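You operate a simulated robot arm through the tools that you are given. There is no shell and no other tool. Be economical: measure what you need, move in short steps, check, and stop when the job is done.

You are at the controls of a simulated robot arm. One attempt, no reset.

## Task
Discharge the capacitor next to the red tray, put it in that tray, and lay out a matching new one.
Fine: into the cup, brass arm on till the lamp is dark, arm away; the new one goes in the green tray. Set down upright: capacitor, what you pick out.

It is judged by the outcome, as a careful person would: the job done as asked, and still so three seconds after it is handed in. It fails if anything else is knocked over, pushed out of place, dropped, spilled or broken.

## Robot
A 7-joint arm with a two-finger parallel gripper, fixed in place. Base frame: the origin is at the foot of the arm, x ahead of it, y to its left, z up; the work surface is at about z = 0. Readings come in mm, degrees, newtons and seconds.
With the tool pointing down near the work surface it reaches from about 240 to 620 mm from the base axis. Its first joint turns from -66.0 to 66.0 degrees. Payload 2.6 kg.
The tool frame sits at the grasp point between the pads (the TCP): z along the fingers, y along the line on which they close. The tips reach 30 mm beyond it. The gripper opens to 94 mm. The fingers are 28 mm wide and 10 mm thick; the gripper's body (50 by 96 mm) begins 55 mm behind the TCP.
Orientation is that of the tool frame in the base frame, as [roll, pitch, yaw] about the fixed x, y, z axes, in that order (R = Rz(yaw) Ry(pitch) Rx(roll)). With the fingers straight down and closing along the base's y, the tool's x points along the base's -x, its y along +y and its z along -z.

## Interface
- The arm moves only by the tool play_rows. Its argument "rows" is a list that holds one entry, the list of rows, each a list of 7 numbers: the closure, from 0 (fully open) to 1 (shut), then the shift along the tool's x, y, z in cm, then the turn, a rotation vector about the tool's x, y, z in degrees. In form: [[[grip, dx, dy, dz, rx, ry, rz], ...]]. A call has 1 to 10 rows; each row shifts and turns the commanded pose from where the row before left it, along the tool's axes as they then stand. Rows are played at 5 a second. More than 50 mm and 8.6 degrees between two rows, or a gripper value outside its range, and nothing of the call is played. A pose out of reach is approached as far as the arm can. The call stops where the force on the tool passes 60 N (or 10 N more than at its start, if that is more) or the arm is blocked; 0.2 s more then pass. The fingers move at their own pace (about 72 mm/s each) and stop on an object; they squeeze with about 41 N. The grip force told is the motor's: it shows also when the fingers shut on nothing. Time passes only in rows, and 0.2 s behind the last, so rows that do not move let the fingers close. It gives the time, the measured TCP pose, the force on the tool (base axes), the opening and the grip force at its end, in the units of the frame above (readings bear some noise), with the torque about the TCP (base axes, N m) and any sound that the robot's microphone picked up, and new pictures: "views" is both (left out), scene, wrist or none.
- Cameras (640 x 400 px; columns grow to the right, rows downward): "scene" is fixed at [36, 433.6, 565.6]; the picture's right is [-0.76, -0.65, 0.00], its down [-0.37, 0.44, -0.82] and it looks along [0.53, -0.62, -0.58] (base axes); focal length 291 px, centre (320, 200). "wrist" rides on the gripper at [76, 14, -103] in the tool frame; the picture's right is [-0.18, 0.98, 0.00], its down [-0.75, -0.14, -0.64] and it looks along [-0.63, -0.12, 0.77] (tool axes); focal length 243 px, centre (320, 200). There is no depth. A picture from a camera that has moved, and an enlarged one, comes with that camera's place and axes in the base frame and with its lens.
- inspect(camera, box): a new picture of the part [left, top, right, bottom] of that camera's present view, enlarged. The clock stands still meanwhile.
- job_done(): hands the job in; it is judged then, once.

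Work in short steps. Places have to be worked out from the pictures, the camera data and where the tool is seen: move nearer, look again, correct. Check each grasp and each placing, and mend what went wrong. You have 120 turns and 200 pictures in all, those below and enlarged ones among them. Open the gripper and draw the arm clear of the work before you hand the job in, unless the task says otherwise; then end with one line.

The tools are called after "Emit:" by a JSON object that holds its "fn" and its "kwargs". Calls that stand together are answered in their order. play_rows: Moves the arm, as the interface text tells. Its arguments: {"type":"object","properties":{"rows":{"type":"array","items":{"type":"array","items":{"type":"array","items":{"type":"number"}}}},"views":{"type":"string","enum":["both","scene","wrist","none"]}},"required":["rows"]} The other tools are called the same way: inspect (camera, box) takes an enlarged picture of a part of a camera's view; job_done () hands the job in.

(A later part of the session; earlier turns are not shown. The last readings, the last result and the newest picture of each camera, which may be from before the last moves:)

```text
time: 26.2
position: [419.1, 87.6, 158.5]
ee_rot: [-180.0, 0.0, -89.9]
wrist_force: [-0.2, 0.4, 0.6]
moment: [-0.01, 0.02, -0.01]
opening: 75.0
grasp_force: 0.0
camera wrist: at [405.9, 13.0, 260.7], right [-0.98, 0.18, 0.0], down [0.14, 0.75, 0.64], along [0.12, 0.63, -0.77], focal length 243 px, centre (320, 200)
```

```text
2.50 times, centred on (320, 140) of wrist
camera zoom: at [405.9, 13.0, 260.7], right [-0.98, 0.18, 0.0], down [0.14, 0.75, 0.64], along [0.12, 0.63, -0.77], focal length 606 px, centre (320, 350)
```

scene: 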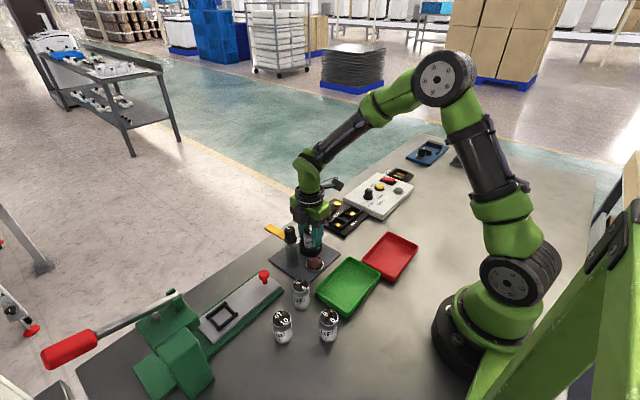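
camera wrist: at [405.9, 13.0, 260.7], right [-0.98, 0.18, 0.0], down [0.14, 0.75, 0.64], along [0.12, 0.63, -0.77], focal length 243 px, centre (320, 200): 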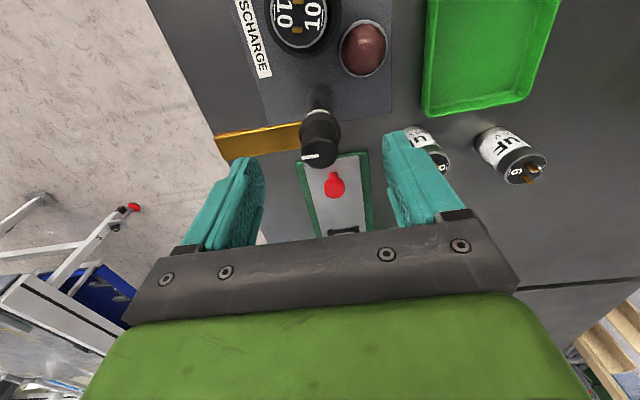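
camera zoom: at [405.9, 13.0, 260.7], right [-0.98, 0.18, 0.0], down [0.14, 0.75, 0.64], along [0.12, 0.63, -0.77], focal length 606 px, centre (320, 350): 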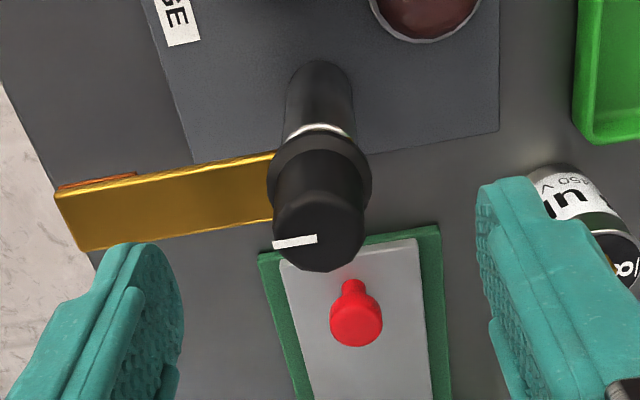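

The knob axis is at about (420.3, 89.5), top about z=117. I'll centre and descend so the tips stop above its flange at about z=96.

Emit:
{"fn": "play_rows", "kwargs": {"rows": [[[0.2, -0.15, -0.1, 1.5, 0, 0, 0], [0.2, 0, 0, 1.5, 0, 0, 0], [0.2, 0, 0, 0, 0, 0, 0]]], "views": "wrist"}}

Emit:
{"fn": "inspect", "kwargs": {"camera": "scene", "box": [255, 195, 335, 265]}}

Emit:
{"fn": "inspect", "kwargs": {"camera": "wrist", "box": [240, 80, 400, 240]}}

```text
time: 27.0
position: [420.3, 89.9, 128.7]
ee_rot: [180.0, 0.0, -90.0]
wrist_force: [0.5, 0.8, -0.3]
moment: [-0.04, 0.0, -0.01]
opening: 75.4
grasp_force: 0.1
camera wrist: at [407.2, 15.0, 230.3], right [-0.98, 0.18, 0.0], down [0.14, 0.75, 0.64], along [0.12, 0.63, -0.77], focal length 243 px, centre (320, 200)
```

wrist: 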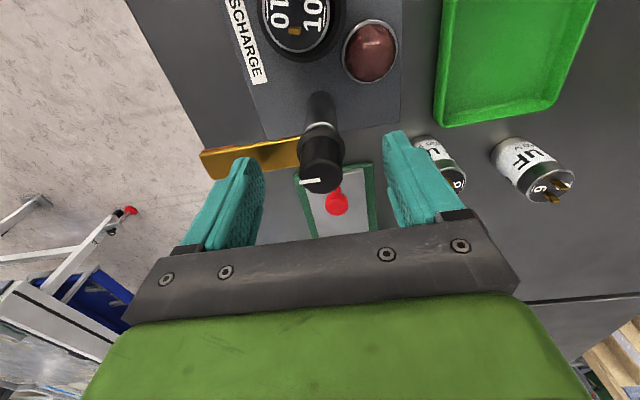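

```text
5.71 times, centred on (295, 230) of scene
camera zoom: at [36.0, 433.6, 565.6], right [-0.76, -0.65, 0.0], down [-0.37, 0.44, -0.82], along [0.53, -0.62, -0.58], focal length 1665 px, centre (463, 29)
```

zoom: 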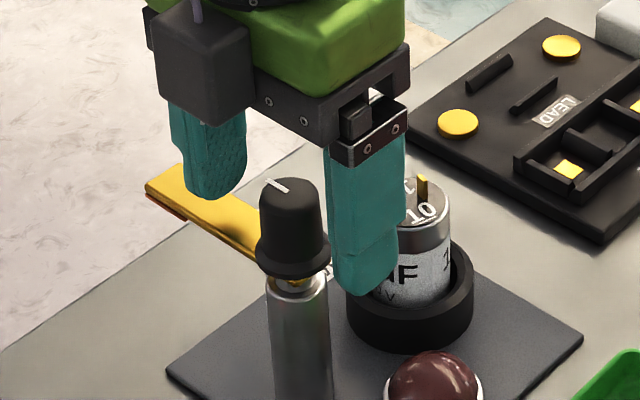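

```text
2.50 times, centred on (320, 160) of wrist
camera zoom: at [407.2, 15.0, 230.3], right [-0.98, 0.18, 0.0], down [0.14, 0.75, 0.64], along [0.12, 0.63, -0.77], focal length 606 px, centre (320, 300)
```

zoom: 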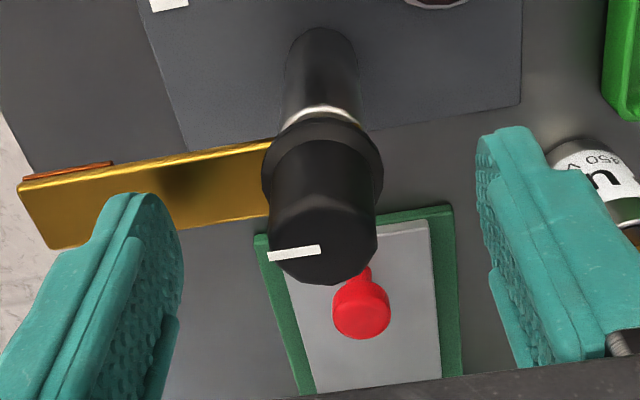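

Well centred. Lowering 2 mm and closing on the knob.

Emit:
{"fn": "play_rows", "kwargs": {"rows": [[[0.2, 0, 0, 0.2, 0, 0, 0], [1, 0, 0, 0, 0, 0, 0], [1, 0, 0, 0, 0, 0, 0], [1, 0, 0, 0, 0, 0, 0], [1, 0, 0, 0, 0, 0, 0]]], "views": "none"}}

Emit:
{"fn": "inspect", "kwargs": {"camera": "scene", "box": [255, 195, 335, 265]}}

```text
time: 28.2
position: [420.2, 90.3, 126.5]
ee_rot: [179.8, 0.0, -90.1]
wrist_force: [-14.8, -3.0, 5.2]
moment: [0.01, -0.37, 0.03]
opening: 25.6
grasp_force: 45.5
```

```text
5.71 times, centred on (295, 230) of scene
camera zoom: at [35.9, 433.6, 565.6], right [-0.76, -0.65, 0.0], down [-0.37, 0.44, -0.82], along [0.53, -0.62, -0.58], focal length 1665 px, centre (463, 29)
```

zoom: 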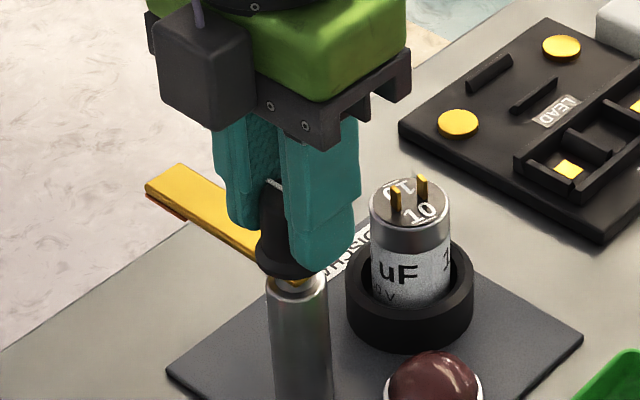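

The knob is gripped with a slight side load, so I'll ease 1 mm in -x and begin turning clockwise (toward the cup), watching force.

Emit:
{"fn": "play_rows", "kwargs": {"rows": [[[1, 0, 0.1, 0, 0, 0, 0], [1, 0, 0, 0, 0, 0, 6], [1, 0, 0, 0, 0, 0, 6], [1, 0, 0, 0, 0, 0, 6], [1, 0, 0, 0, 0, 0, 0]]], "views": "wrist"}}

Emit:
{"fn": "inspect", "kwargs": {"camera": "scene", "box": [255, 195, 335, 265]}}

```text
time: 29.4
position: [420.8, 90.8, 127.5]
ee_rot: [179.9, 0.2, -108.0]
wrist_force: [2.3, 8.6, -20.4]
moment: [0.63, -0.86, -0.02]
opening: 25.6
grasp_force: 45.1
camera wrist: at [383.6, 22.8, 228.3], right [-0.88, 0.48, 0.0], down [0.37, 0.67, 0.64], along [0.31, 0.56, -0.77], focal length 243 px, centre (320, 200)
```

wrist: 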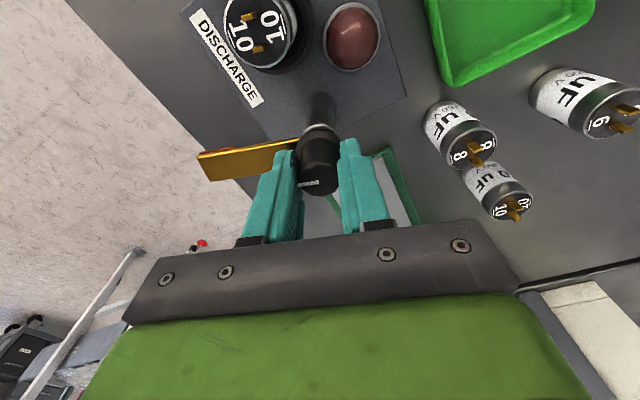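

```text
5.71 times, centred on (295, 230) of scene
camera zoom: at [36.1, 433.6, 565.6], right [-0.76, -0.65, 0.0], down [-0.37, 0.44, -0.82], along [0.53, -0.62, -0.58], focal length 1665 px, centre (463, 29)
```

zoom: 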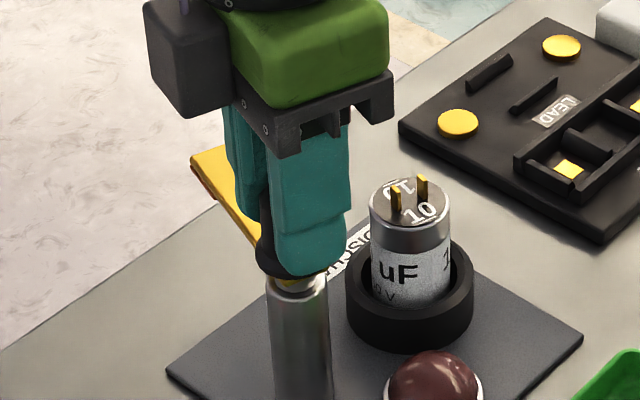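

The arm follows the knob freely. There's 20 N of upward strain, so I'll lower 1 mm and keep turning.

Emit:
{"fn": "play_rows", "kwargs": {"rows": [[[1, 0, 0, 0.1, 0, 0, 6], [1, 0, 0, 0, 0, 0, 6], [1, 0, 0, 0, 0, 0, 6], [1, 0, 0, 0, 0, 0, 6], [1, 0, 0, 0, 0, 0, 0]]], "views": "none"}}

Emit:
{"fn": "inspect", "kwargs": {"camera": "scene", "box": [255, 195, 335, 265]}}

```text
time: 30.6
position: [419.8, 91.0, 127.5]
ee_rot: [-180.0, 0.2, -132.0]
wrist_force: [12.1, 19.1, -7.9]
moment: [0.64, 0.48, -0.04]
opening: 25.4
grasp_force: 45.3
```

```text
5.71 times, centred on (295, 230) of scene
camera zoom: at [36.0, 433.6, 565.6], right [-0.76, -0.65, 0.0], down [-0.37, 0.44, -0.82], along [0.53, -0.62, -0.58], focal length 1665 px, centre (463, 29)
```

zoom: 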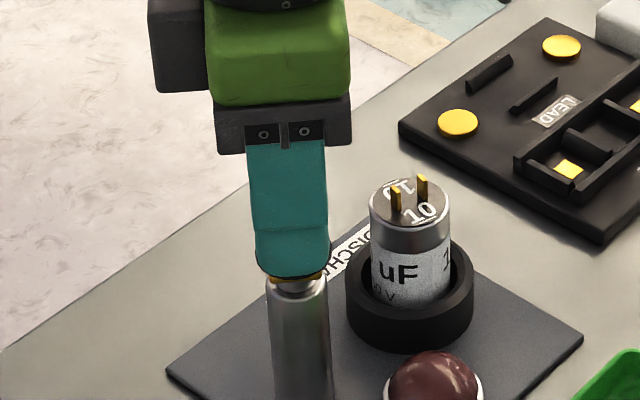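

Side load is up a bit, so the knob axis is slightly toward +x/+y. I'll correct about 1 mm and turn on.

Emit:
{"fn": "play_rows", "kwargs": {"rows": [[[1, -0.11, 0.02, 0.03, 0, 0, 6], [1, 0, 0, 0, 0, 0, 6], [1, 0, 0, 0, 0, 0, 6], [1, 0, 0, 0, 0, 0, 6], [1, 0, 0, 0, 0, 0, 0]]], "views": "wrist"}}

Emit:
{"fn": "inspect", "kwargs": {"camera": "scene", "box": [255, 195, 335, 265]}}

```text
time: 31.8
position: [420.4, 90.7, 127.2]
ee_rot: [179.9, -0.1, -156.2]
wrist_force: [-19.7, 2.3, 25.7]
moment: [-0.52, 0.58, 0.01]
opening: 25.7
grasp_force: 45.3
camera wrist: at [345.6, 73.3, 228.5], right [-0.23, 0.97, 0.0], down [0.75, 0.17, 0.64], along [0.62, 0.15, -0.77], focal length 243 px, centre (320, 200)
```

wrist: 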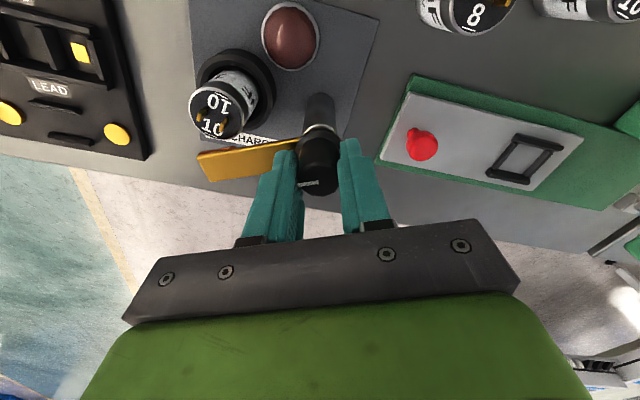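

```text
5.71 times, centred on (295, 230) of scene
camera zoom: at [35.8, 433.6, 565.6], right [-0.76, -0.65, 0.0], down [-0.37, 0.44, -0.82], along [0.53, -0.62, -0.58], focal length 1665 px, centre (463, 29)
```

zoom: 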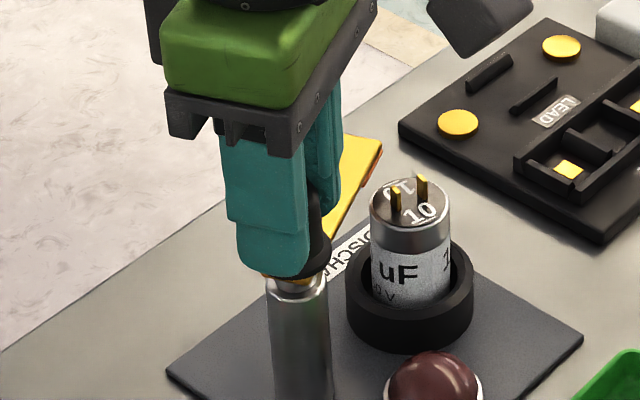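

It has turned 66° and the arm is approaching the cap. I'll relieve the load slightly and go on in smaller steps, watching the lamp.

Emit:
{"fn": "play_rows", "kwargs": {"rows": [[[1, 0.06, 0.03, -0.07, 0, 0, 5], [1, 0, 0, 0, 0, 0, 5], [1, 0, 0, 0, 0, 0, 0]]], "views": "wrist"}}

Emit:
{"fn": "inspect", "kwargs": {"camera": "scene", "box": [265, 205, 345, 275]}}

Emit:
{"fn": "inspect", "kwargs": {"camera": "wrist", "box": [180, 20, 360, 200]}}

```text
time: 32.6
position: [419.4, 89.2, 126.4]
ee_rot: [-180.0, 0.0, -166.2]
wrist_force: [-13.1, -3.2, 17.1]
moment: [0.56, 0.46, 0.0]
opening: 25.7
grasp_force: 44.9
camera wrist: at [343.6, 86.5, 228.4], right [-0.06, 1.0, 0.0], down [0.77, 0.04, 0.64], along [0.64, 0.04, -0.77], focal length 243 px, centre (320, 200)
```

wrist: 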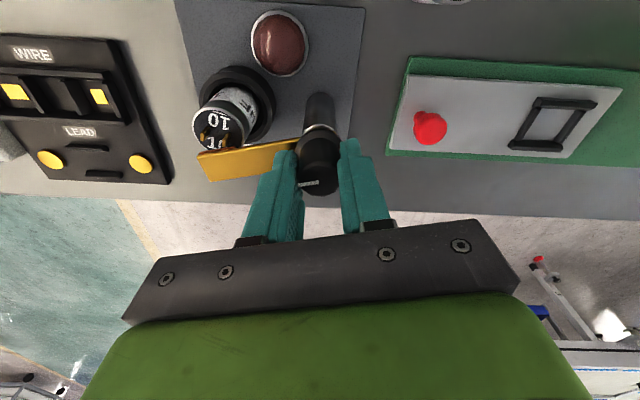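

```text
5.71 times, centred on (305, 240) of scene
camera zoom: at [35.9, 433.6, 565.6], right [-0.76, -0.65, 0.0], down [-0.37, 0.44, -0.82], along [0.53, -0.62, -0.58], focal length 1665 px, centre (406, -29)
```

zoom: 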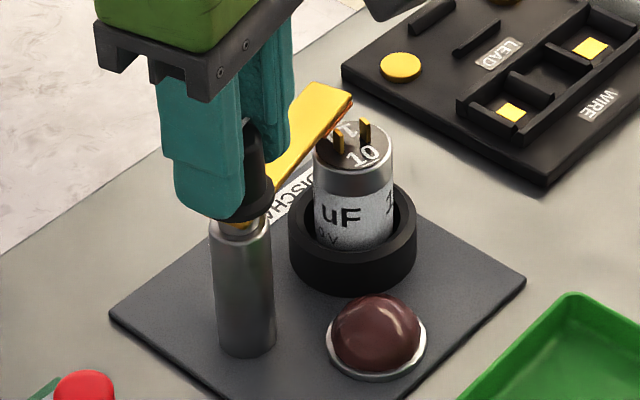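

```text
2.22 times, centred on (270, 110) of wrist
camera zoom: at [343.6, 86.5, 228.4], right [-0.06, 1.0, 0.0], down [0.77, 0.04, 0.64], along [0.64, 0.04, -0.77], focal length 539 px, centre (431, 400)
```

zoom: 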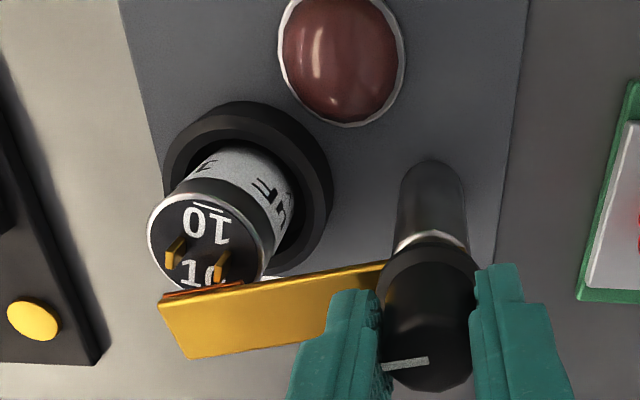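

The arm edge is about to reach the pins; no lamp change yet. Continuing in 4° steps.

Emit:
{"fn": "play_rows", "kwargs": {"rows": [[[1, 0.05, 0, -0.05, 0, 0, 4], [1, 0, 0, 0, 0, 0, 4], [1, 0, 0, 0, 0, 0, 0]]], "views": "none"}}

Emit:
{"fn": "inspect", "kwargs": {"camera": "scene", "box": [265, 205, 345, 275]}}

Emit:
{"fn": "inspect", "kwargs": {"camera": "wrist", "box": [180, 20, 360, 200]}}

```text
time: 33.4
position: [419.3, 88.6, 126.2]
ee_rot: [179.9, 0.0, -173.9]
wrist_force: [5.0, 2.7, -14.7]
moment: [0.78, -1.05, -0.06]
opening: 25.6
grasp_force: 44.7
```

```text
5.71 times, centred on (305, 240) of scene
camera zoom: at [36.1, 433.6, 565.6], right [-0.76, -0.65, 0.0], down [-0.37, 0.44, -0.82], along [0.53, -0.62, -0.58], focal length 1665 px, centre (406, -29)
```

zoom: 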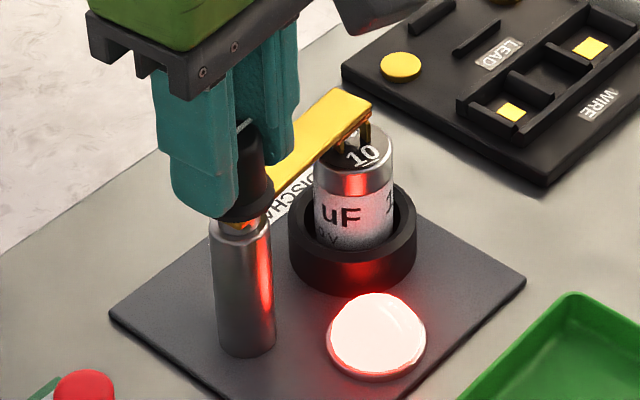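

```text
2.22 times, centred on (270, 110) of wrist
camera zoom: at [343.7, 97.0, 228.4], right [0.08, 1.0, 0.0], down [0.76, -0.06, 0.64], along [0.64, -0.05, -0.77], focal length 539 px, centre (431, 400)
```

zoom: 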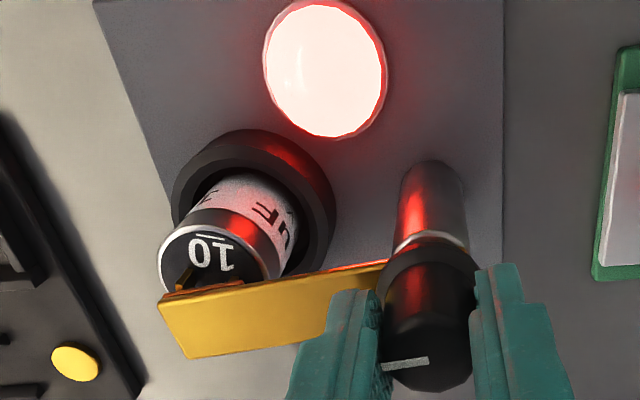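

The lamp is lit, so it's making contact and discharging. I'll hold here and wait.

Emit:
{"fn": "play_rows", "kwargs": {"rows": [[[1, 0, 0, 0.05, 0, 0, 3], [1, 0, 0, 0, 0, 0, 0], [1, 0, 0, 0, 0, 0, 0], [1, 0, 0, 0, 0, 0, 0], [1, 0, 0, 0, 0, 0, 0], [1, 0, 0, 0, 0, 0, 0], [1, 0, 0, 0, 0, 0, 0], [1, 0, 0, 0, 0, 0, 0], [1, 0, 0, 0, 0, 0, 0], [1, 0, 0, 0, 0, 0, 0]]], "views": "none"}}

Emit:
{"fn": "inspect", "kwargs": {"camera": "scene", "box": [265, 205, 345, 275]}}

```text
time: 35.6
position: [419.9, 90.5, 126.7]
ee_rot: [-180.0, 0.1, -176.9]
wrist_force: [18.2, 3.7, -31.5]
moment: [0.76, -0.58, -0.04]
opening: 25.4
grasp_force: 45.2
```

```text
5.71 times, centred on (305, 240) of scene
camera zoom: at [36.1, 433.6, 565.6], right [-0.76, -0.65, 0.0], down [-0.37, 0.44, -0.82], along [0.53, -0.62, -0.58], focal length 1665 px, centre (406, -29)
```

zoom: 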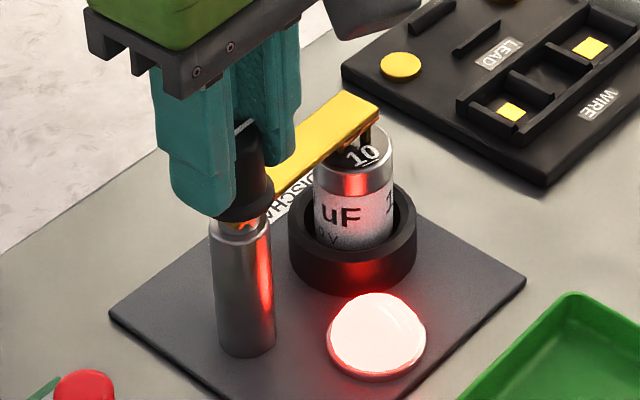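

Still lit. I'll ease the strain on the knob a little while waiting.

Emit:
{"fn": "play_rows", "kwargs": {"rows": [[[1, -0.05, 0, 0.1, 0, 0, 0], [1, 0, 0, 0, 0, 0, 0], [1, 0, 0, 0, 0, 0, 0], [1, 0, 0, 0, 0, 0, 0], [1, 0, 0, 0, 0, 0, 0], [1, 0, 0, 0, 0, 0, 0], [1, 0, 0, 0, 0, 0, 0], [1, 0, 0, 0, 0, 0, 0], [1, 0, 0, 0, 0, 0, 0], [1, 0, 0, 0, 0, 0, 0]]], "views": "none"}}

Emit:
{"fn": "inspect", "kwargs": {"camera": "scene", "box": [265, 205, 345, 275]}}

```text
time: 37.8
position: [420.0, 89.6, 127.3]
ee_rot: [-179.9, 0.0, -177.2]
wrist_force: [-19.8, -11.4, 29.2]
moment: [0.17, 0.22, -0.06]
opening: 25.7
grasp_force: 45.0
```

```text
5.71 times, centred on (305, 240) of scene
camera zoom: at [35.8, 433.5, 565.7], right [-0.76, -0.65, 0.0], down [-0.37, 0.44, -0.82], along [0.53, -0.62, -0.58], focal length 1665 px, centre (406, -29)
```

zoom: 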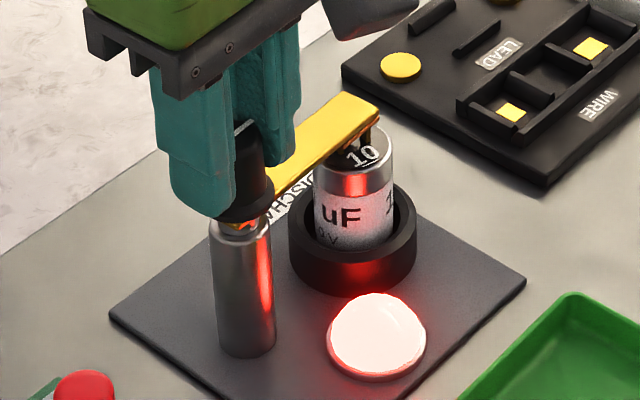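

Still lit. Waiting further.

Emit:
{"fn": "play_rows", "kwargs": {"rows": [[[1, 0.02, 0, -0.05, 0, 0, 0], [1, 0, 0, 0, 0, 0, 0], [1, 0, 0, 0, 0, 0, 0], [1, 0, 0, 0, 0, 0, 0], [1, 0, 0, 0, 0, 0, 0], [1, 0, 0, 0, 0, 0, 0], [1, 0, 0, 0, 0, 0, 0], [1, 0, 0, 0, 0, 0, 0], [1, 0, 0, 0, 0, 0, 0], [1, 0, 0, 0, 0, 0, 0]]], "views": "none"}}

Emit:
{"fn": "play_rows", "kwargs": {"rows": [[[1, 0, 0, 0, 0, 0, 0], [1, 0, 0, 0, 0, 0, 0], [1, 0, 0, 0, 0, 0, 0], [1, 0, 0, 0, 0, 0, 0], [1, 0, 0, 0, 0, 0, 0], [1, 0, 0, 0, 0, 0, 0], [1, 0, 0, 0, 0, 0, 0], [1, 0, 0, 0, 0, 0, 0], [1, 0, 0, 0, 0, 0, 0], [1, 0, 0, 0, 0, 0, 0]]], "views": "none"}}

Emit:
{"fn": "inspect", "kwargs": {"camera": "scene", "box": [265, 205, 345, 275]}}

```text
time: 40.0
position: [420.1, 89.8, 127.2]
ee_rot: [179.9, 0.1, -177.0]
wrist_force: [-4.7, -10.2, 24.6]
moment: [0.25, 0.02, -0.02]
opening: 25.4
grasp_force: 44.6
```

```text
time: 42.2
position: [420.3, 89.5, 126.9]
ee_rot: [180.0, 0.1, -177.0]
wrist_force: [2.2, -9.4, 22.2]
moment: [0.25, -0.23, -0.03]
opening: 25.6
grasp_force: 45.0
```

```text
5.71 times, centred on (305, 240) of scene
camera zoom: at [35.9, 433.5, 565.6], right [-0.76, -0.65, 0.0], down [-0.37, 0.44, -0.82], along [0.53, -0.62, -0.58], focal length 1665 px, centre (406, -29)
```

zoom: 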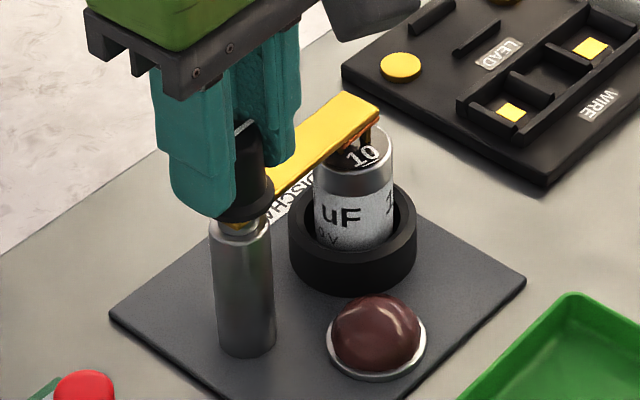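

The lamp has gone dark. I'll turn the arm back away, ending at its original +x direction.

Emit:
{"fn": "play_rows", "kwargs": {"rows": [[[1, 0, 0, -0.04, 0, 0, 0], [1, 0, 0, 0, 0, 0, -4], [1, 0, 0, 0, 0, 0, -6], [1, 0, 0, 0, 0, 0, -6], [1, 0, 0, 0, 0, 0, -6], [1, 0, 0, 0, 0, 0, -6], [1, 0, 0, 0, 0, 0, 0]]], "views": "none"}}

Emit:
{"fn": "inspect", "kwargs": {"camera": "scene", "box": [265, 205, 345, 275]}}

```text
time: 43.8
position: [419.3, 88.6, 127.7]
ee_rot: [180.0, 0.0, -148.9]
wrist_force: [10.6, -4.8, 9.8]
moment: [0.35, 0.19, -0.03]
opening: 25.4
grasp_force: 45.4
```

```text
5.71 times, centred on (305, 240) of scene
camera zoom: at [35.9, 433.6, 565.6], right [-0.76, -0.65, 0.0], down [-0.37, 0.44, -0.82], along [0.53, -0.62, -0.58], focal length 1665 px, centre (406, -29)
```

zoom: 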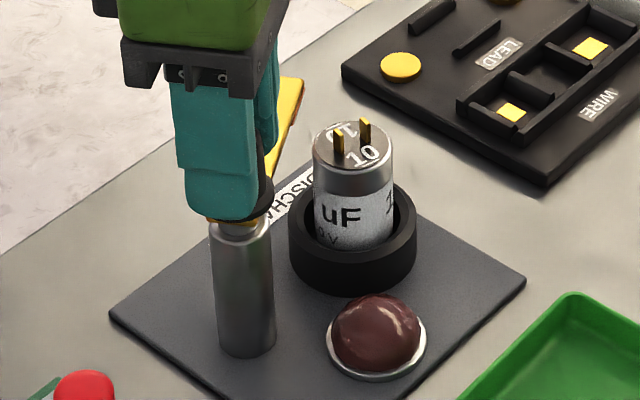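

The arm is off and the cap is undisturbed. Continuing back to the start direction.

Emit:
{"fn": "play_rows", "kwargs": {"rows": [[[1, 0, 0, -0.03, 0, 0, -6], [1, 0, 0, 0, 0, 0, -6], [1, 0, 0, 0, 0, 0, -6], [1, 0, 0, 0, 0, 0, -6], [1, 0, 0, 0, 0, 0, -6], [1, 0, 0, 0, 0, 0, 0]]], "views": "none"}}

Emit:
{"fn": "play_rows", "kwargs": {"rows": [[[1, 0, 0, 0, 0, 0, -6], [1, 0, 0, 0, 0, 0, -6], [1, 0, 0, 0, 0, 0, -6], [1, 0, 0, 0, 0, 0, -6], [1, 0, 0, 0, 0, 0, -4], [1, 0, 0, 0, 0, 0, 0]]], "views": "none"}}

Emit:
{"fn": "inspect", "kwargs": {"camera": "scene", "box": [265, 205, 345, 275]}}

```text
time: 45.2
position: [420.2, 90.6, 126.9]
ee_rot: [179.9, -0.1, -118.8]
wrist_force: [19.4, 4.4, -13.2]
moment: [0.2, 0.21, 0.0]
opening: 25.5
grasp_force: 45.0
```

```text
time: 46.6
position: [419.6, 88.9, 126.4]
ee_rot: [-179.9, 0.1, -90.7]
wrist_force: [19.8, 10.5, -19.4]
moment: [0.26, 0.25, 0.04]
opening: 25.8
grasp_force: 45.0
```

```text
5.71 times, centred on (305, 240) of scene
camera zoom: at [36.1, 433.6, 565.6], right [-0.76, -0.65, 0.0], down [-0.37, 0.44, -0.82], along [0.53, -0.62, -0.58], focal length 1665 px, centre (406, -29)
```

zoom: 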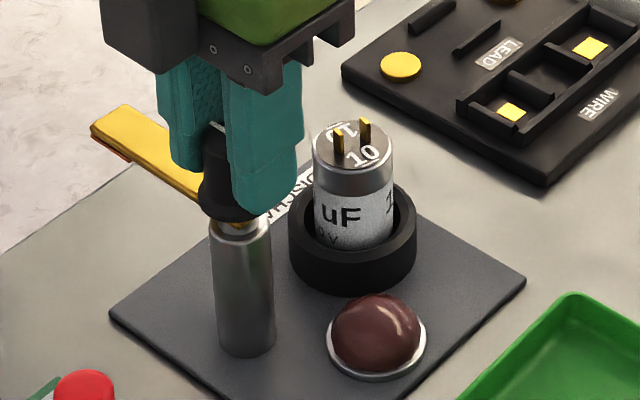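

The arm is back where it began. Opening, rising, and moving back over the cup.

Emit:
{"fn": "play_rows", "kwargs": {"rows": [[[0.3, 0, 0, 0, 0, 0, 0], [0.3, 0, 0, 0, 0, 0, 0], [0.3, 0, 0, -2, 0, 0, -0.7], [0.3, 0, 0, -3, 0, 0, 0], [0.3, 0, 0, -2, 0, 0, 0], [0.3, 3.6, 0, 0, 0, 0, 0], [0.3, 3.6, -0.1, 0, 0, 0, 0], [0.3, 0, 0, 0, 0, 0, 0]]], "views": "wrist"}}

Emit:
{"fn": "inspect", "kwargs": {"camera": "wrist", "box": [240, 40, 400, 200]}}

```text
time: 48.4
position: [420.9, 17.8, 197.3]
ee_rot: [-180.0, 0.0, -90.3]
wrist_force: [-0.8, -0.1, 0.0]
moment: [-0.01, -0.04, 0.05]
opening: 65.7
grasp_force: 0.1
camera wrist: at [406.2, -58.1, 299.0], right [-0.98, 0.19, 0.0], down [0.14, 0.75, 0.64], along [0.12, 0.63, -0.77], focal length 243 px, centre (320, 200)
```

wrist: 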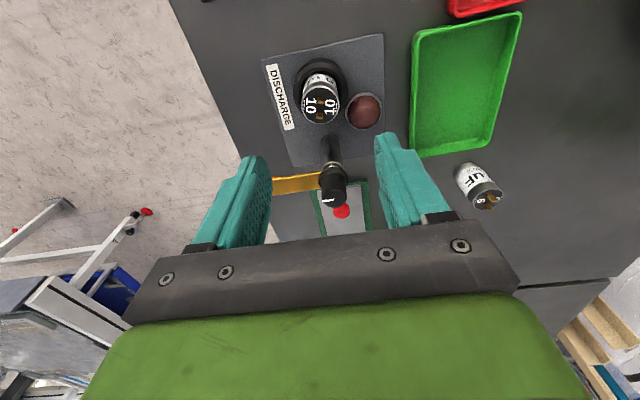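

```text
2.50 times, centred on (320, 120) of wrist
camera zoom: at [406.2, -58.1, 299.0], right [-0.98, 0.19, 0.0], down [0.14, 0.75, 0.64], along [0.12, 0.63, -0.77], focal length 606 px, centre (320, 400)
```

zoom: 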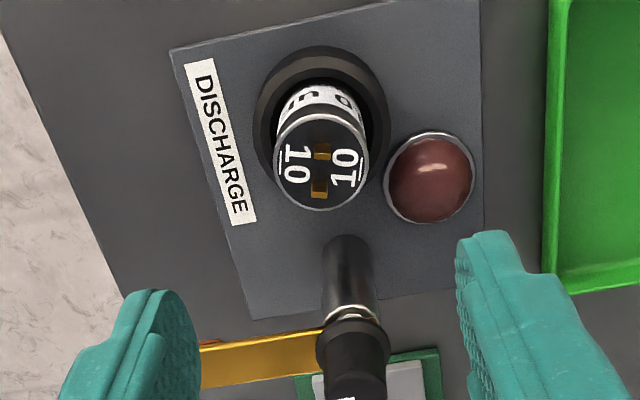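

The cap is at (420,19). I'll descend to the same grip height and grasp.

Emit:
{"fn": "play_rows", "kwargs": {"rows": [[[0.4, -0.1, 0.08, 4, 0, 0, 0], [0.4, 0, 0, 4, 0, 0, 0], [0.4, 0, 0, 4, 0, 0, 0], [0.4, 0, 0, 1.0, 0, 0, 0], [0.4, 0, 0, 0.6, 0, 0, 0], [0.4, 0, 0, 0, 0, 0, 0]]], "views": "wrist"}}

Emit:
{"fn": "inspect", "kwargs": {"camera": "scene", "box": [265, 205, 345, 265]}}

```text
time: 49.8
position: [419.0, 18.7, 60.6]
ee_rot: [179.9, -0.1, -90.3]
wrist_force: [0.4, 0.2, -0.4]
moment: [-0.01, 0.0, 0.0]
opening: 56.6
grasp_force: 0.0
camera wrist: at [405.4, -57.1, 162.0], right [-0.98, 0.19, 0.0], down [0.15, 0.75, 0.64], along [0.12, 0.63, -0.77], focal length 243 px, centre (320, 200)
```

wrist: 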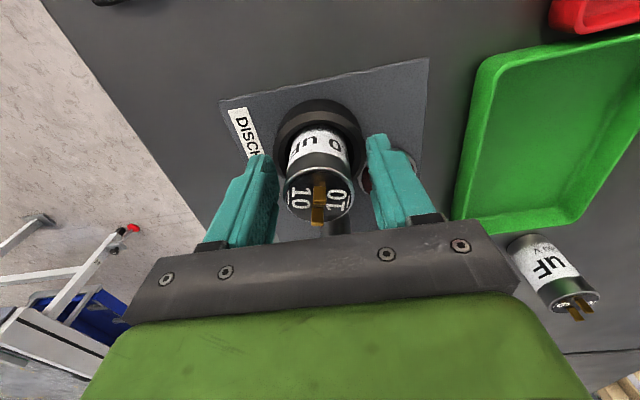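

```text
6.67 times, centred on (305, 235) of scene
camera zoom: at [36.0, 433.6, 565.6], right [-0.76, -0.65, 0.0], down [-0.37, 0.44, -0.82], along [0.53, -0.62, -0.58], focal length 1942 px, centre (420, -33)
```

zoom: 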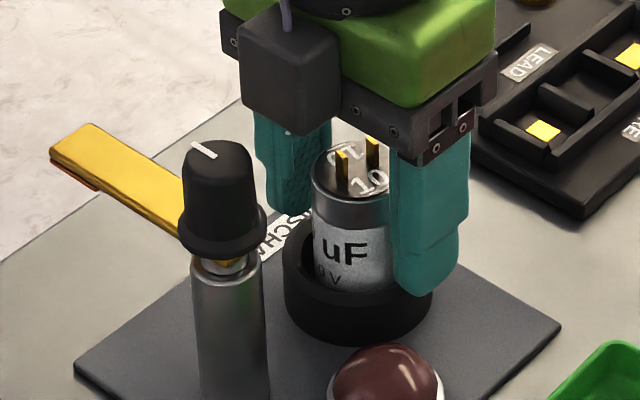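

Same pose as before. Gripping and lifting slowly.

Emit:
{"fn": "play_rows", "kwargs": {"rows": [[[0.4, 0, 0, 0.1, 0, 0, 0], [1, 0, 0, 0, 0, 0, 0], [1, 0, 0, 0, 0, 0, 0], [1, 0, 0, 0, 0, 0, 0], [1, 0, 0, 0, 0, 0, 0], [1, 0, 0, -0.5, 0, 0, 0], [1, 0, 0, -0.5, 0, 0, 0], [1, 0, 0, -0.6, 0, 0, 0], [1, 0, 0, -0.7, 0, 0, 0], [1, 0, 0, -0.7, 0, 0, 0]]], "views": "wrist"}}

Emit:
{"fn": "play_rows", "kwargs": {"rows": [[[1, 0, 0, -1, 0, 0, 0], [1, 0, 0, -1, 0, 0, 0], [1, 0, 0, -1, 0, 0, 0], [1, 0, 0, -0.6, 0, 0, 0], [1, 0, 0, 0, 0, 0, 0]]], "views": "both"}}

```text
time: 52.0
position: [419.9, 19.7, 91.2]
ee_rot: [-180.0, 0.0, -90.3]
wrist_force: [0.3, -0.8, -1.1]
moment: [0.01, 0.02, 0.01]
opening: 34.0
grasp_force: 41.2
camera wrist: at [405.6, -56.3, 192.4], right [-0.98, 0.19, 0.0], down [0.15, 0.75, 0.64], along [0.12, 0.63, -0.77], focal length 243 px, centre (320, 200)
```

wrist: 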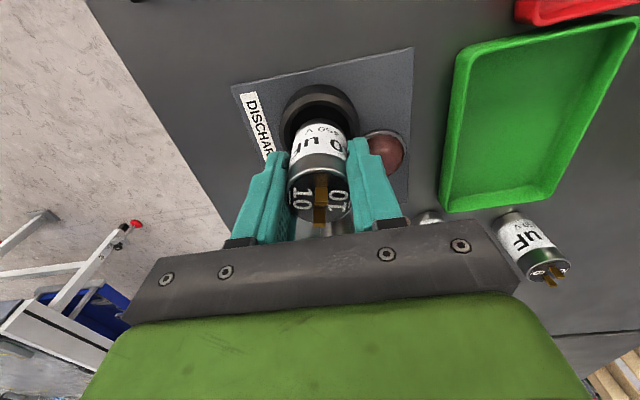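

```text
time: 53.2
position: [420.7, 19.1, 126.3]
ee_rot: [-180.0, 0.1, -90.4]
wrist_force: [-0.5, 0.3, -0.8]
moment: [-0.03, 0.0, -0.03]
opening: 34.1
grasp_force: 41.3
camera wrist: at [406.5, -56.3, 228.6], right [-0.98, 0.19, 0.0], down [0.15, 0.75, 0.64], along [0.12, 0.63, -0.77], focal length 243 px, centre (320, 200)
```

scene: 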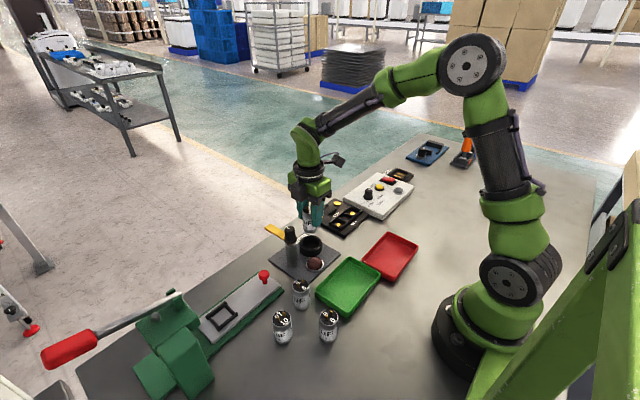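
wrist: 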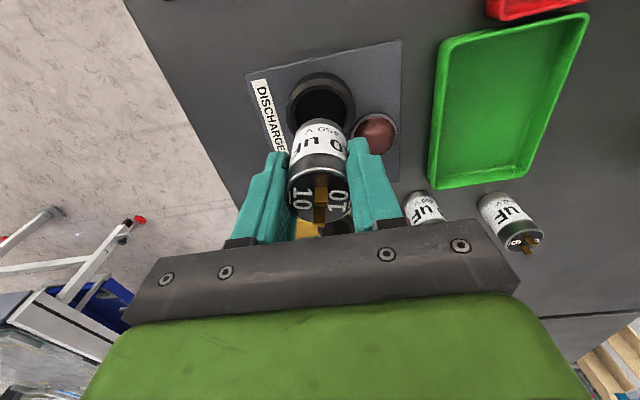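

Secure. Carrying it gently to the red tray, centre judged at about (245,-92).

Emit:
{"fn": "play_rows", "kwargs": {"rows": [[[1, 0.3, 0.5, 0, 0, 0, -0.4], [1, 0.6, 0.9, 0, 0, 0, 0], [1, 1.0, 1.5, 0, 0, 0, 0], [1, 1.1, 1.8, 0, 0, 0, 0], [1, 1.1, 1.8, 0, 0, 0, 0], [1, 1.1, 1.8, 0, 0, 0, 0], [1, 1.1, 1.8, 0, 0, 0, 0], [1, 1.1, 1.8, 0, 0, 0, 0], [1, 1.1, 1.8, 0, 0, 0, 0], [1, 1.0, 1.5, 0, 0, 0, 0]]], "views": "none"}}

Emit:
{"fn": "play_rows", "kwargs": {"rows": [[[1, 0.8, 1.0, 0, 0, 0, 0], [1, 0.5, 0.6, 0, 0, 0, 0], [1, 0.2, 0.2, 0, 0, 0, 0], [1, 0, 0, 0, 0, 0, 0]]], "views": "both"}}

Emit:
{"fn": "inspect", "kwargs": {"camera": "scene", "box": [330, 200, 450, 290]}}

```text
time: 55.4
position: [267.0, -75.4, 128.2]
ee_rot: [-180.0, 0.1, -89.9]
wrist_force: [-0.1, -0.3, -1.1]
moment: [-0.01, 0.01, 0.02]
opening: 34.0
grasp_force: 41.2
```

```text
time: 56.4
position: [249.0, -93.0, 126.1]
ee_rot: [-179.9, 0.0, -89.9]
wrist_force: [0.0, -0.5, -1.0]
moment: [-0.01, -0.02, 0.01]
opening: 33.9
grasp_force: 40.9
camera wrist: at [235.7, -166.7, 228.5], right [-0.98, 0.18, 0.0], down [0.14, 0.75, 0.64], along [0.12, 0.63, -0.77], focal length 243 px, centre (320, 200)
```

scene: 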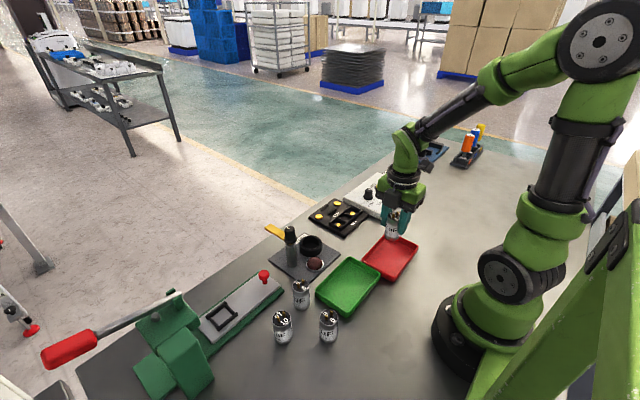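
wrist: 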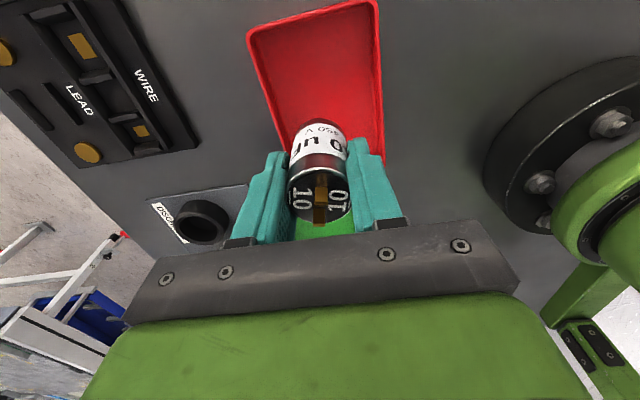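

```text
4.44 times, centred on (390, 245) of scene
camera zoom: at [36.0, 433.6, 565.6], right [-0.76, -0.65, 0.0], down [-0.37, 0.44, -0.82], along [0.53, -0.62, -0.58], focal length 1295 px, centre (9, 0)
```

zoom: 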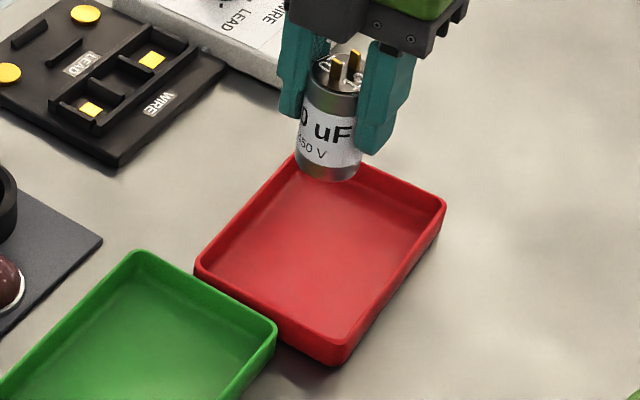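

Lowering should land the cap mid-tray. Descending most of the way, then checking.

Emit:
{"fn": "play_rows", "kwargs": {"rows": [[[1, 0, 0, 0.7, 0, 0, 0], [1, 0, 0, 1.2, 0, 0, 0], [1, 0, 0, 1.3, 0, 0, 0], [1, 0, 0, 1.3, 0, 0, 0], [1, 0, 0, 0.8, 0, 0, 0], [1, 0, 0, 0.4, 0, 0, 0], [1, 0, 0, 0, 0, 0, 0]]], "views": "none"}}

Emit:
{"fn": "inspect", "kwargs": {"camera": "scene", "box": [330, 200, 450, 290]}}

```text
time: 58.0
position: [249.9, -91.8, 68.5]
ee_rot: [-180.0, 0.1, -89.9]
wrist_force: [0.5, 0.8, -1.2]
moment: [0.0, -0.01, 0.0]
opening: 34.1
grasp_force: 40.8
```

```text
4.44 times, centred on (390, 245) of scene
camera zoom: at [36.0, 433.6, 565.6], right [-0.76, -0.65, 0.0], down [-0.37, 0.44, -0.82], along [0.53, -0.62, -0.58], focal length 1295 px, centre (9, 0)
```

zoom: 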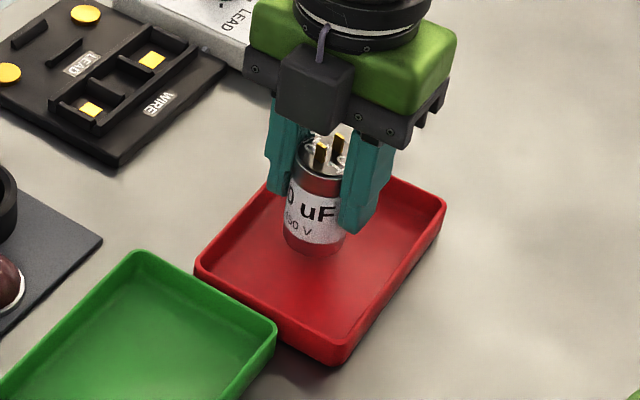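

Centred in the tray. Continuing down in small steps until contact.

Emit:
{"fn": "play_rows", "kwargs": {"rows": [[[1, 0, 0, 0.4, 0, 0, 0], [1, 0, 0, 0.2, 0, 0, 0], [1, 0, 0, 0.1, 0, 0, 0], [1, 0, 0, 0, 0, 0, 0]]], "views": "none"}}

Emit:
{"fn": "play_rows", "kwargs": {"rows": [[[1, 0, 0, 0.15, 0, 0, 0], [1, 0, 0, 0, 0, 0, 0]]], "views": "none"}}

```text
time: 59.0
position: [247.8, -91.5, 61.7]
ee_rot: [-180.0, 0.0, -89.8]
wrist_force: [0.2, 0.1, -1.6]
moment: [-0.02, 0.02, 0.0]
opening: 34.2
grasp_force: 40.9
```

```text
time: 59.6
position: [249.8, -91.6, 59.8]
ee_rot: [-179.9, 0.0, -89.9]
wrist_force: [-0.2, -0.7, -1.1]
moment: [0.02, -0.01, 0.0]
opening: 34.0
grasp_force: 41.1
```

Emit:
{"fn": "play_rows", "kwargs": {"rows": [[[1, 0, 0, 0.15, 0, 0, 0], [1, 0, 0, 0, 0, 0, 0]]], "views": "none"}}

Emit:
{"fn": "play_rows", "kwargs": {"rows": [[[1, 0, 0, 0.12, 0, 0, 0], [1, 0, 0, 0, 0, 0, 0]]], "views": "none"}}

```text
time: 60.2
position: [249.0, -90.8, 59.0]
ee_rot: [180.0, 0.1, -90.0]
wrist_force: [0.3, -0.9, -0.5]
moment: [0.01, 0.0, -0.01]
opening: 34.4
grasp_force: 41.0
```

```text
time: 60.8
position: [248.9, -91.1, 57.4]
ee_rot: [-179.9, 0.1, -89.9]
wrist_force: [-0.5, 0.3, -1.3]
moment: [0.01, -0.02, -0.03]
opening: 34.2
grasp_force: 41.1
```

No contact yet. Continuing down in 1 mm steps.

Emit:
{"fn": "play_rows", "kwargs": {"rows": [[[1, 0, 0, 0.1, 0, 0, 0], [1, 0, 0, 0, 0, 0, 0]]], "views": "none"}}

Emit:
{"fn": "play_rows", "kwargs": {"rows": [[[1, 0, 0, 0.1, 0, 0, 0], [1, 0, 0, 0, 0, 0, 0]]], "views": "none"}}

Emit:
{"fn": "inspect", "kwargs": {"camera": "scene", "box": [340, 200, 440, 275]}}

```text
time: 61.4
position: [249.1, -92.0, 57.0]
ee_rot: [180.0, 0.0, -90.0]
wrist_force: [-5.0, 2.4, 16.8]
moment: [0.07, 0.34, -0.01]
opening: 34.2
grasp_force: 40.8
```

```text
time: 62.0
position: [250.2, -91.3, 57.8]
ee_rot: [-179.9, -0.1, -90.1]
wrist_force: [-10.9, 0.8, 44.5]
moment: [0.1, 0.62, 0.0]
opening: 34.3
grasp_force: 40.6
```

```text
5.33 times, centred on (390, 238) of scene
camera zoom: at [35.8, 433.6, 565.6], right [-0.76, -0.65, 0.0], down [-0.37, 0.44, -0.82], along [0.53, -0.62, -0.58], focal length 1554 px, centre (-53, 0)
```

zoom: 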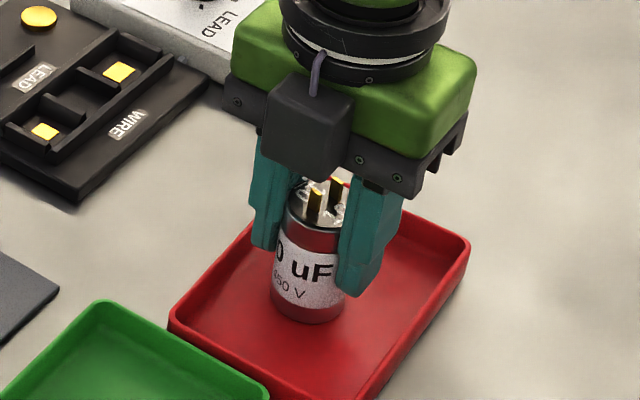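

The cap is on the tray floor. I'll relieve the push, open moderately, and withdraw upward.

Emit:
{"fn": "play_rows", "kwargs": {"rows": [[[1, 0, 0, -0.15, 0, 0, 0], [1, 0, 0, 0, 0, 0, 0], [0.5, 0, 0, 0, 0, 0, 0], [0.45, 0, 0, 0, 0, 0, 0], [0.45, 0, 0, -1, 0, 0, 0], [0.45, 0, 0, -2, 0, 0, 0], [0.45, 0, 0, -4, 0, 0, 0], [0.45, 0, 0, -4, 0, 0, 0], [0.3, 0, 0, -4, 0, 0, 0], [0, 0, 0, 0, 0, 0, 0]]], "views": "both"}}

Emit:
{"fn": "inspect", "kwargs": {"camera": "scene", "box": [340, 200, 440, 275]}}

Emit:
{"fn": "inspect", "kwargs": {"camera": "scene", "box": [220, 260, 340, 350]}}

```text
time: 64.2
position: [251.4, -93.7, 206.3]
ee_rot: [-180.0, -0.1, -89.9]
wrist_force: [0.8, -1.2, -0.7]
moment: [0.03, 0.02, 0.04]
opening: 93.9
grasp_force: 0.0
camera wrist: at [237.2, -168.2, 309.5], right [-0.98, 0.18, 0.0], down [0.14, 0.75, 0.64], along [0.12, 0.63, -0.77], focal length 243 px, centre (320, 200)
```

scene: 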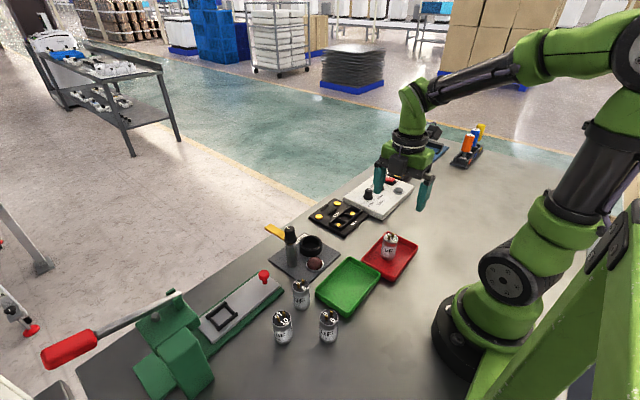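
wrist: 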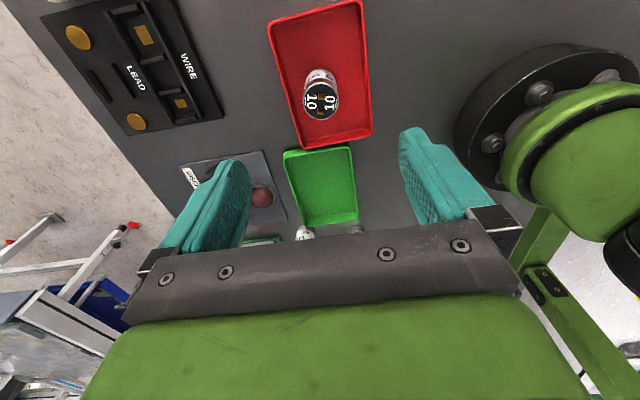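

```text
5.33 times, centred on (390, 238) of scene
camera zoom: at [36.0, 433.6, 565.6], right [-0.76, -0.65, 0.0], down [-0.37, 0.44, -0.82], along [0.53, -0.62, -0.58], focal length 1554 px, centre (-53, 0)
```

zoom: 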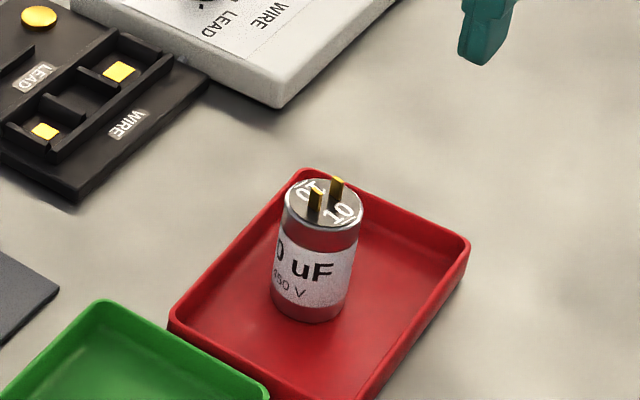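

```text
4.44 times, centred on (280, 305) of scene
camera zoom: at [36.0, 433.6, 565.6], right [-0.76, -0.65, 0.0], down [-0.37, 0.44, -0.82], along [0.53, -0.62, -0.58], focal length 1295 px, centre (498, -267)
```

zoom: 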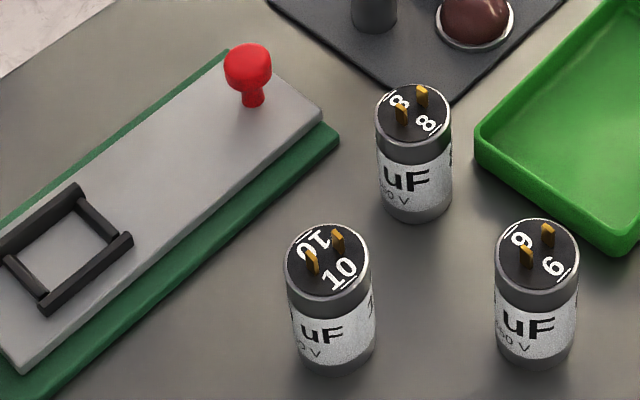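

The old cap stands upright in the red tray. The new 10 µF cap should be at about (300,233). I'll move there high with the gripper partly open.

Emit:
{"fn": "play_rows", "kwargs": {"rows": [[[0.3, -4.0, -0.6, 0, 0, 0, 0], [0.3, -4.1, -0.6, 0, 0, 0, 0], [0.3, -4.1, -0.6, 0, 0, 0, 0], [0.3, -4.1, -0.6, 0, 0, 0, 0], [0.3, -4.1, -0.6, 0, 0, 0, 0], [0.3, -4.1, -0.6, 0, 0, 0, 0], [0.3, -4.1, -0.6, 0, 0, 0, 0], [0.3, -4.1, -0.7, 0, 0, 0, 0], [0.3, 0, 0, 0, 0, 0, 0]]], "views": "both"}}

Emit:
{"fn": "inspect", "kwargs": {"camera": "wrist", "box": [240, 40, 400, 200]}}

```text
time: 66.2
position: [298.6, 233.8, 209.2]
ee_rot: [179.9, 0.0, -89.8]
wrist_force: [0.8, -0.3, 0.0]
moment: [0.01, 0.02, 0.0]
opening: 65.5
grasp_force: 0.1
camera wrist: at [284.5, 159.3, 309.9], right [-0.98, 0.18, 0.0], down [0.14, 0.75, 0.64], along [0.12, 0.63, -0.77], focal length 243 px, centre (320, 200)
```

scene: 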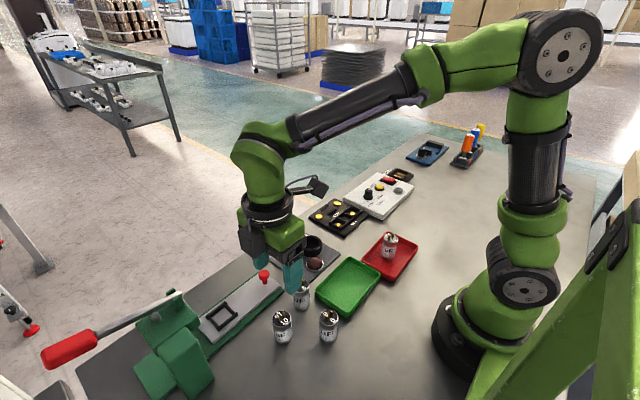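
wrist: 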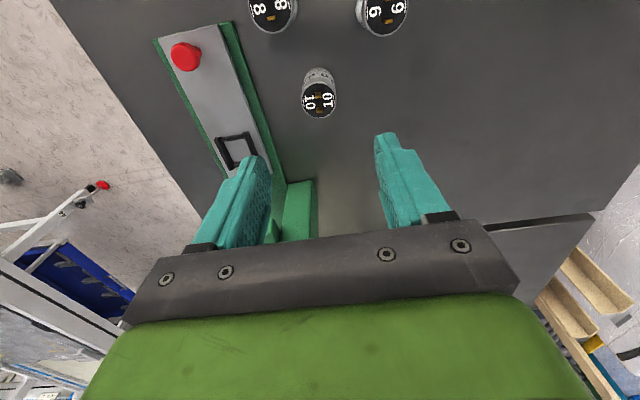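

```text
2.50 times, centred on (320, 120) of wrist
camera zoom: at [284.5, 159.3, 309.9], right [-0.98, 0.18, 0.0], down [0.14, 0.75, 0.64], along [0.12, 0.63, -0.77], focal length 606 px, centre (320, 400)
```

zoom: 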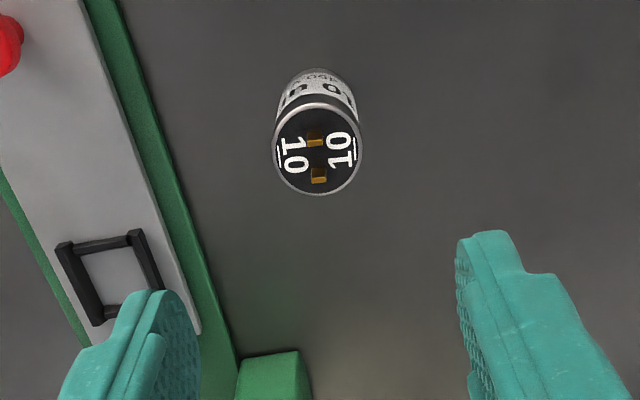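

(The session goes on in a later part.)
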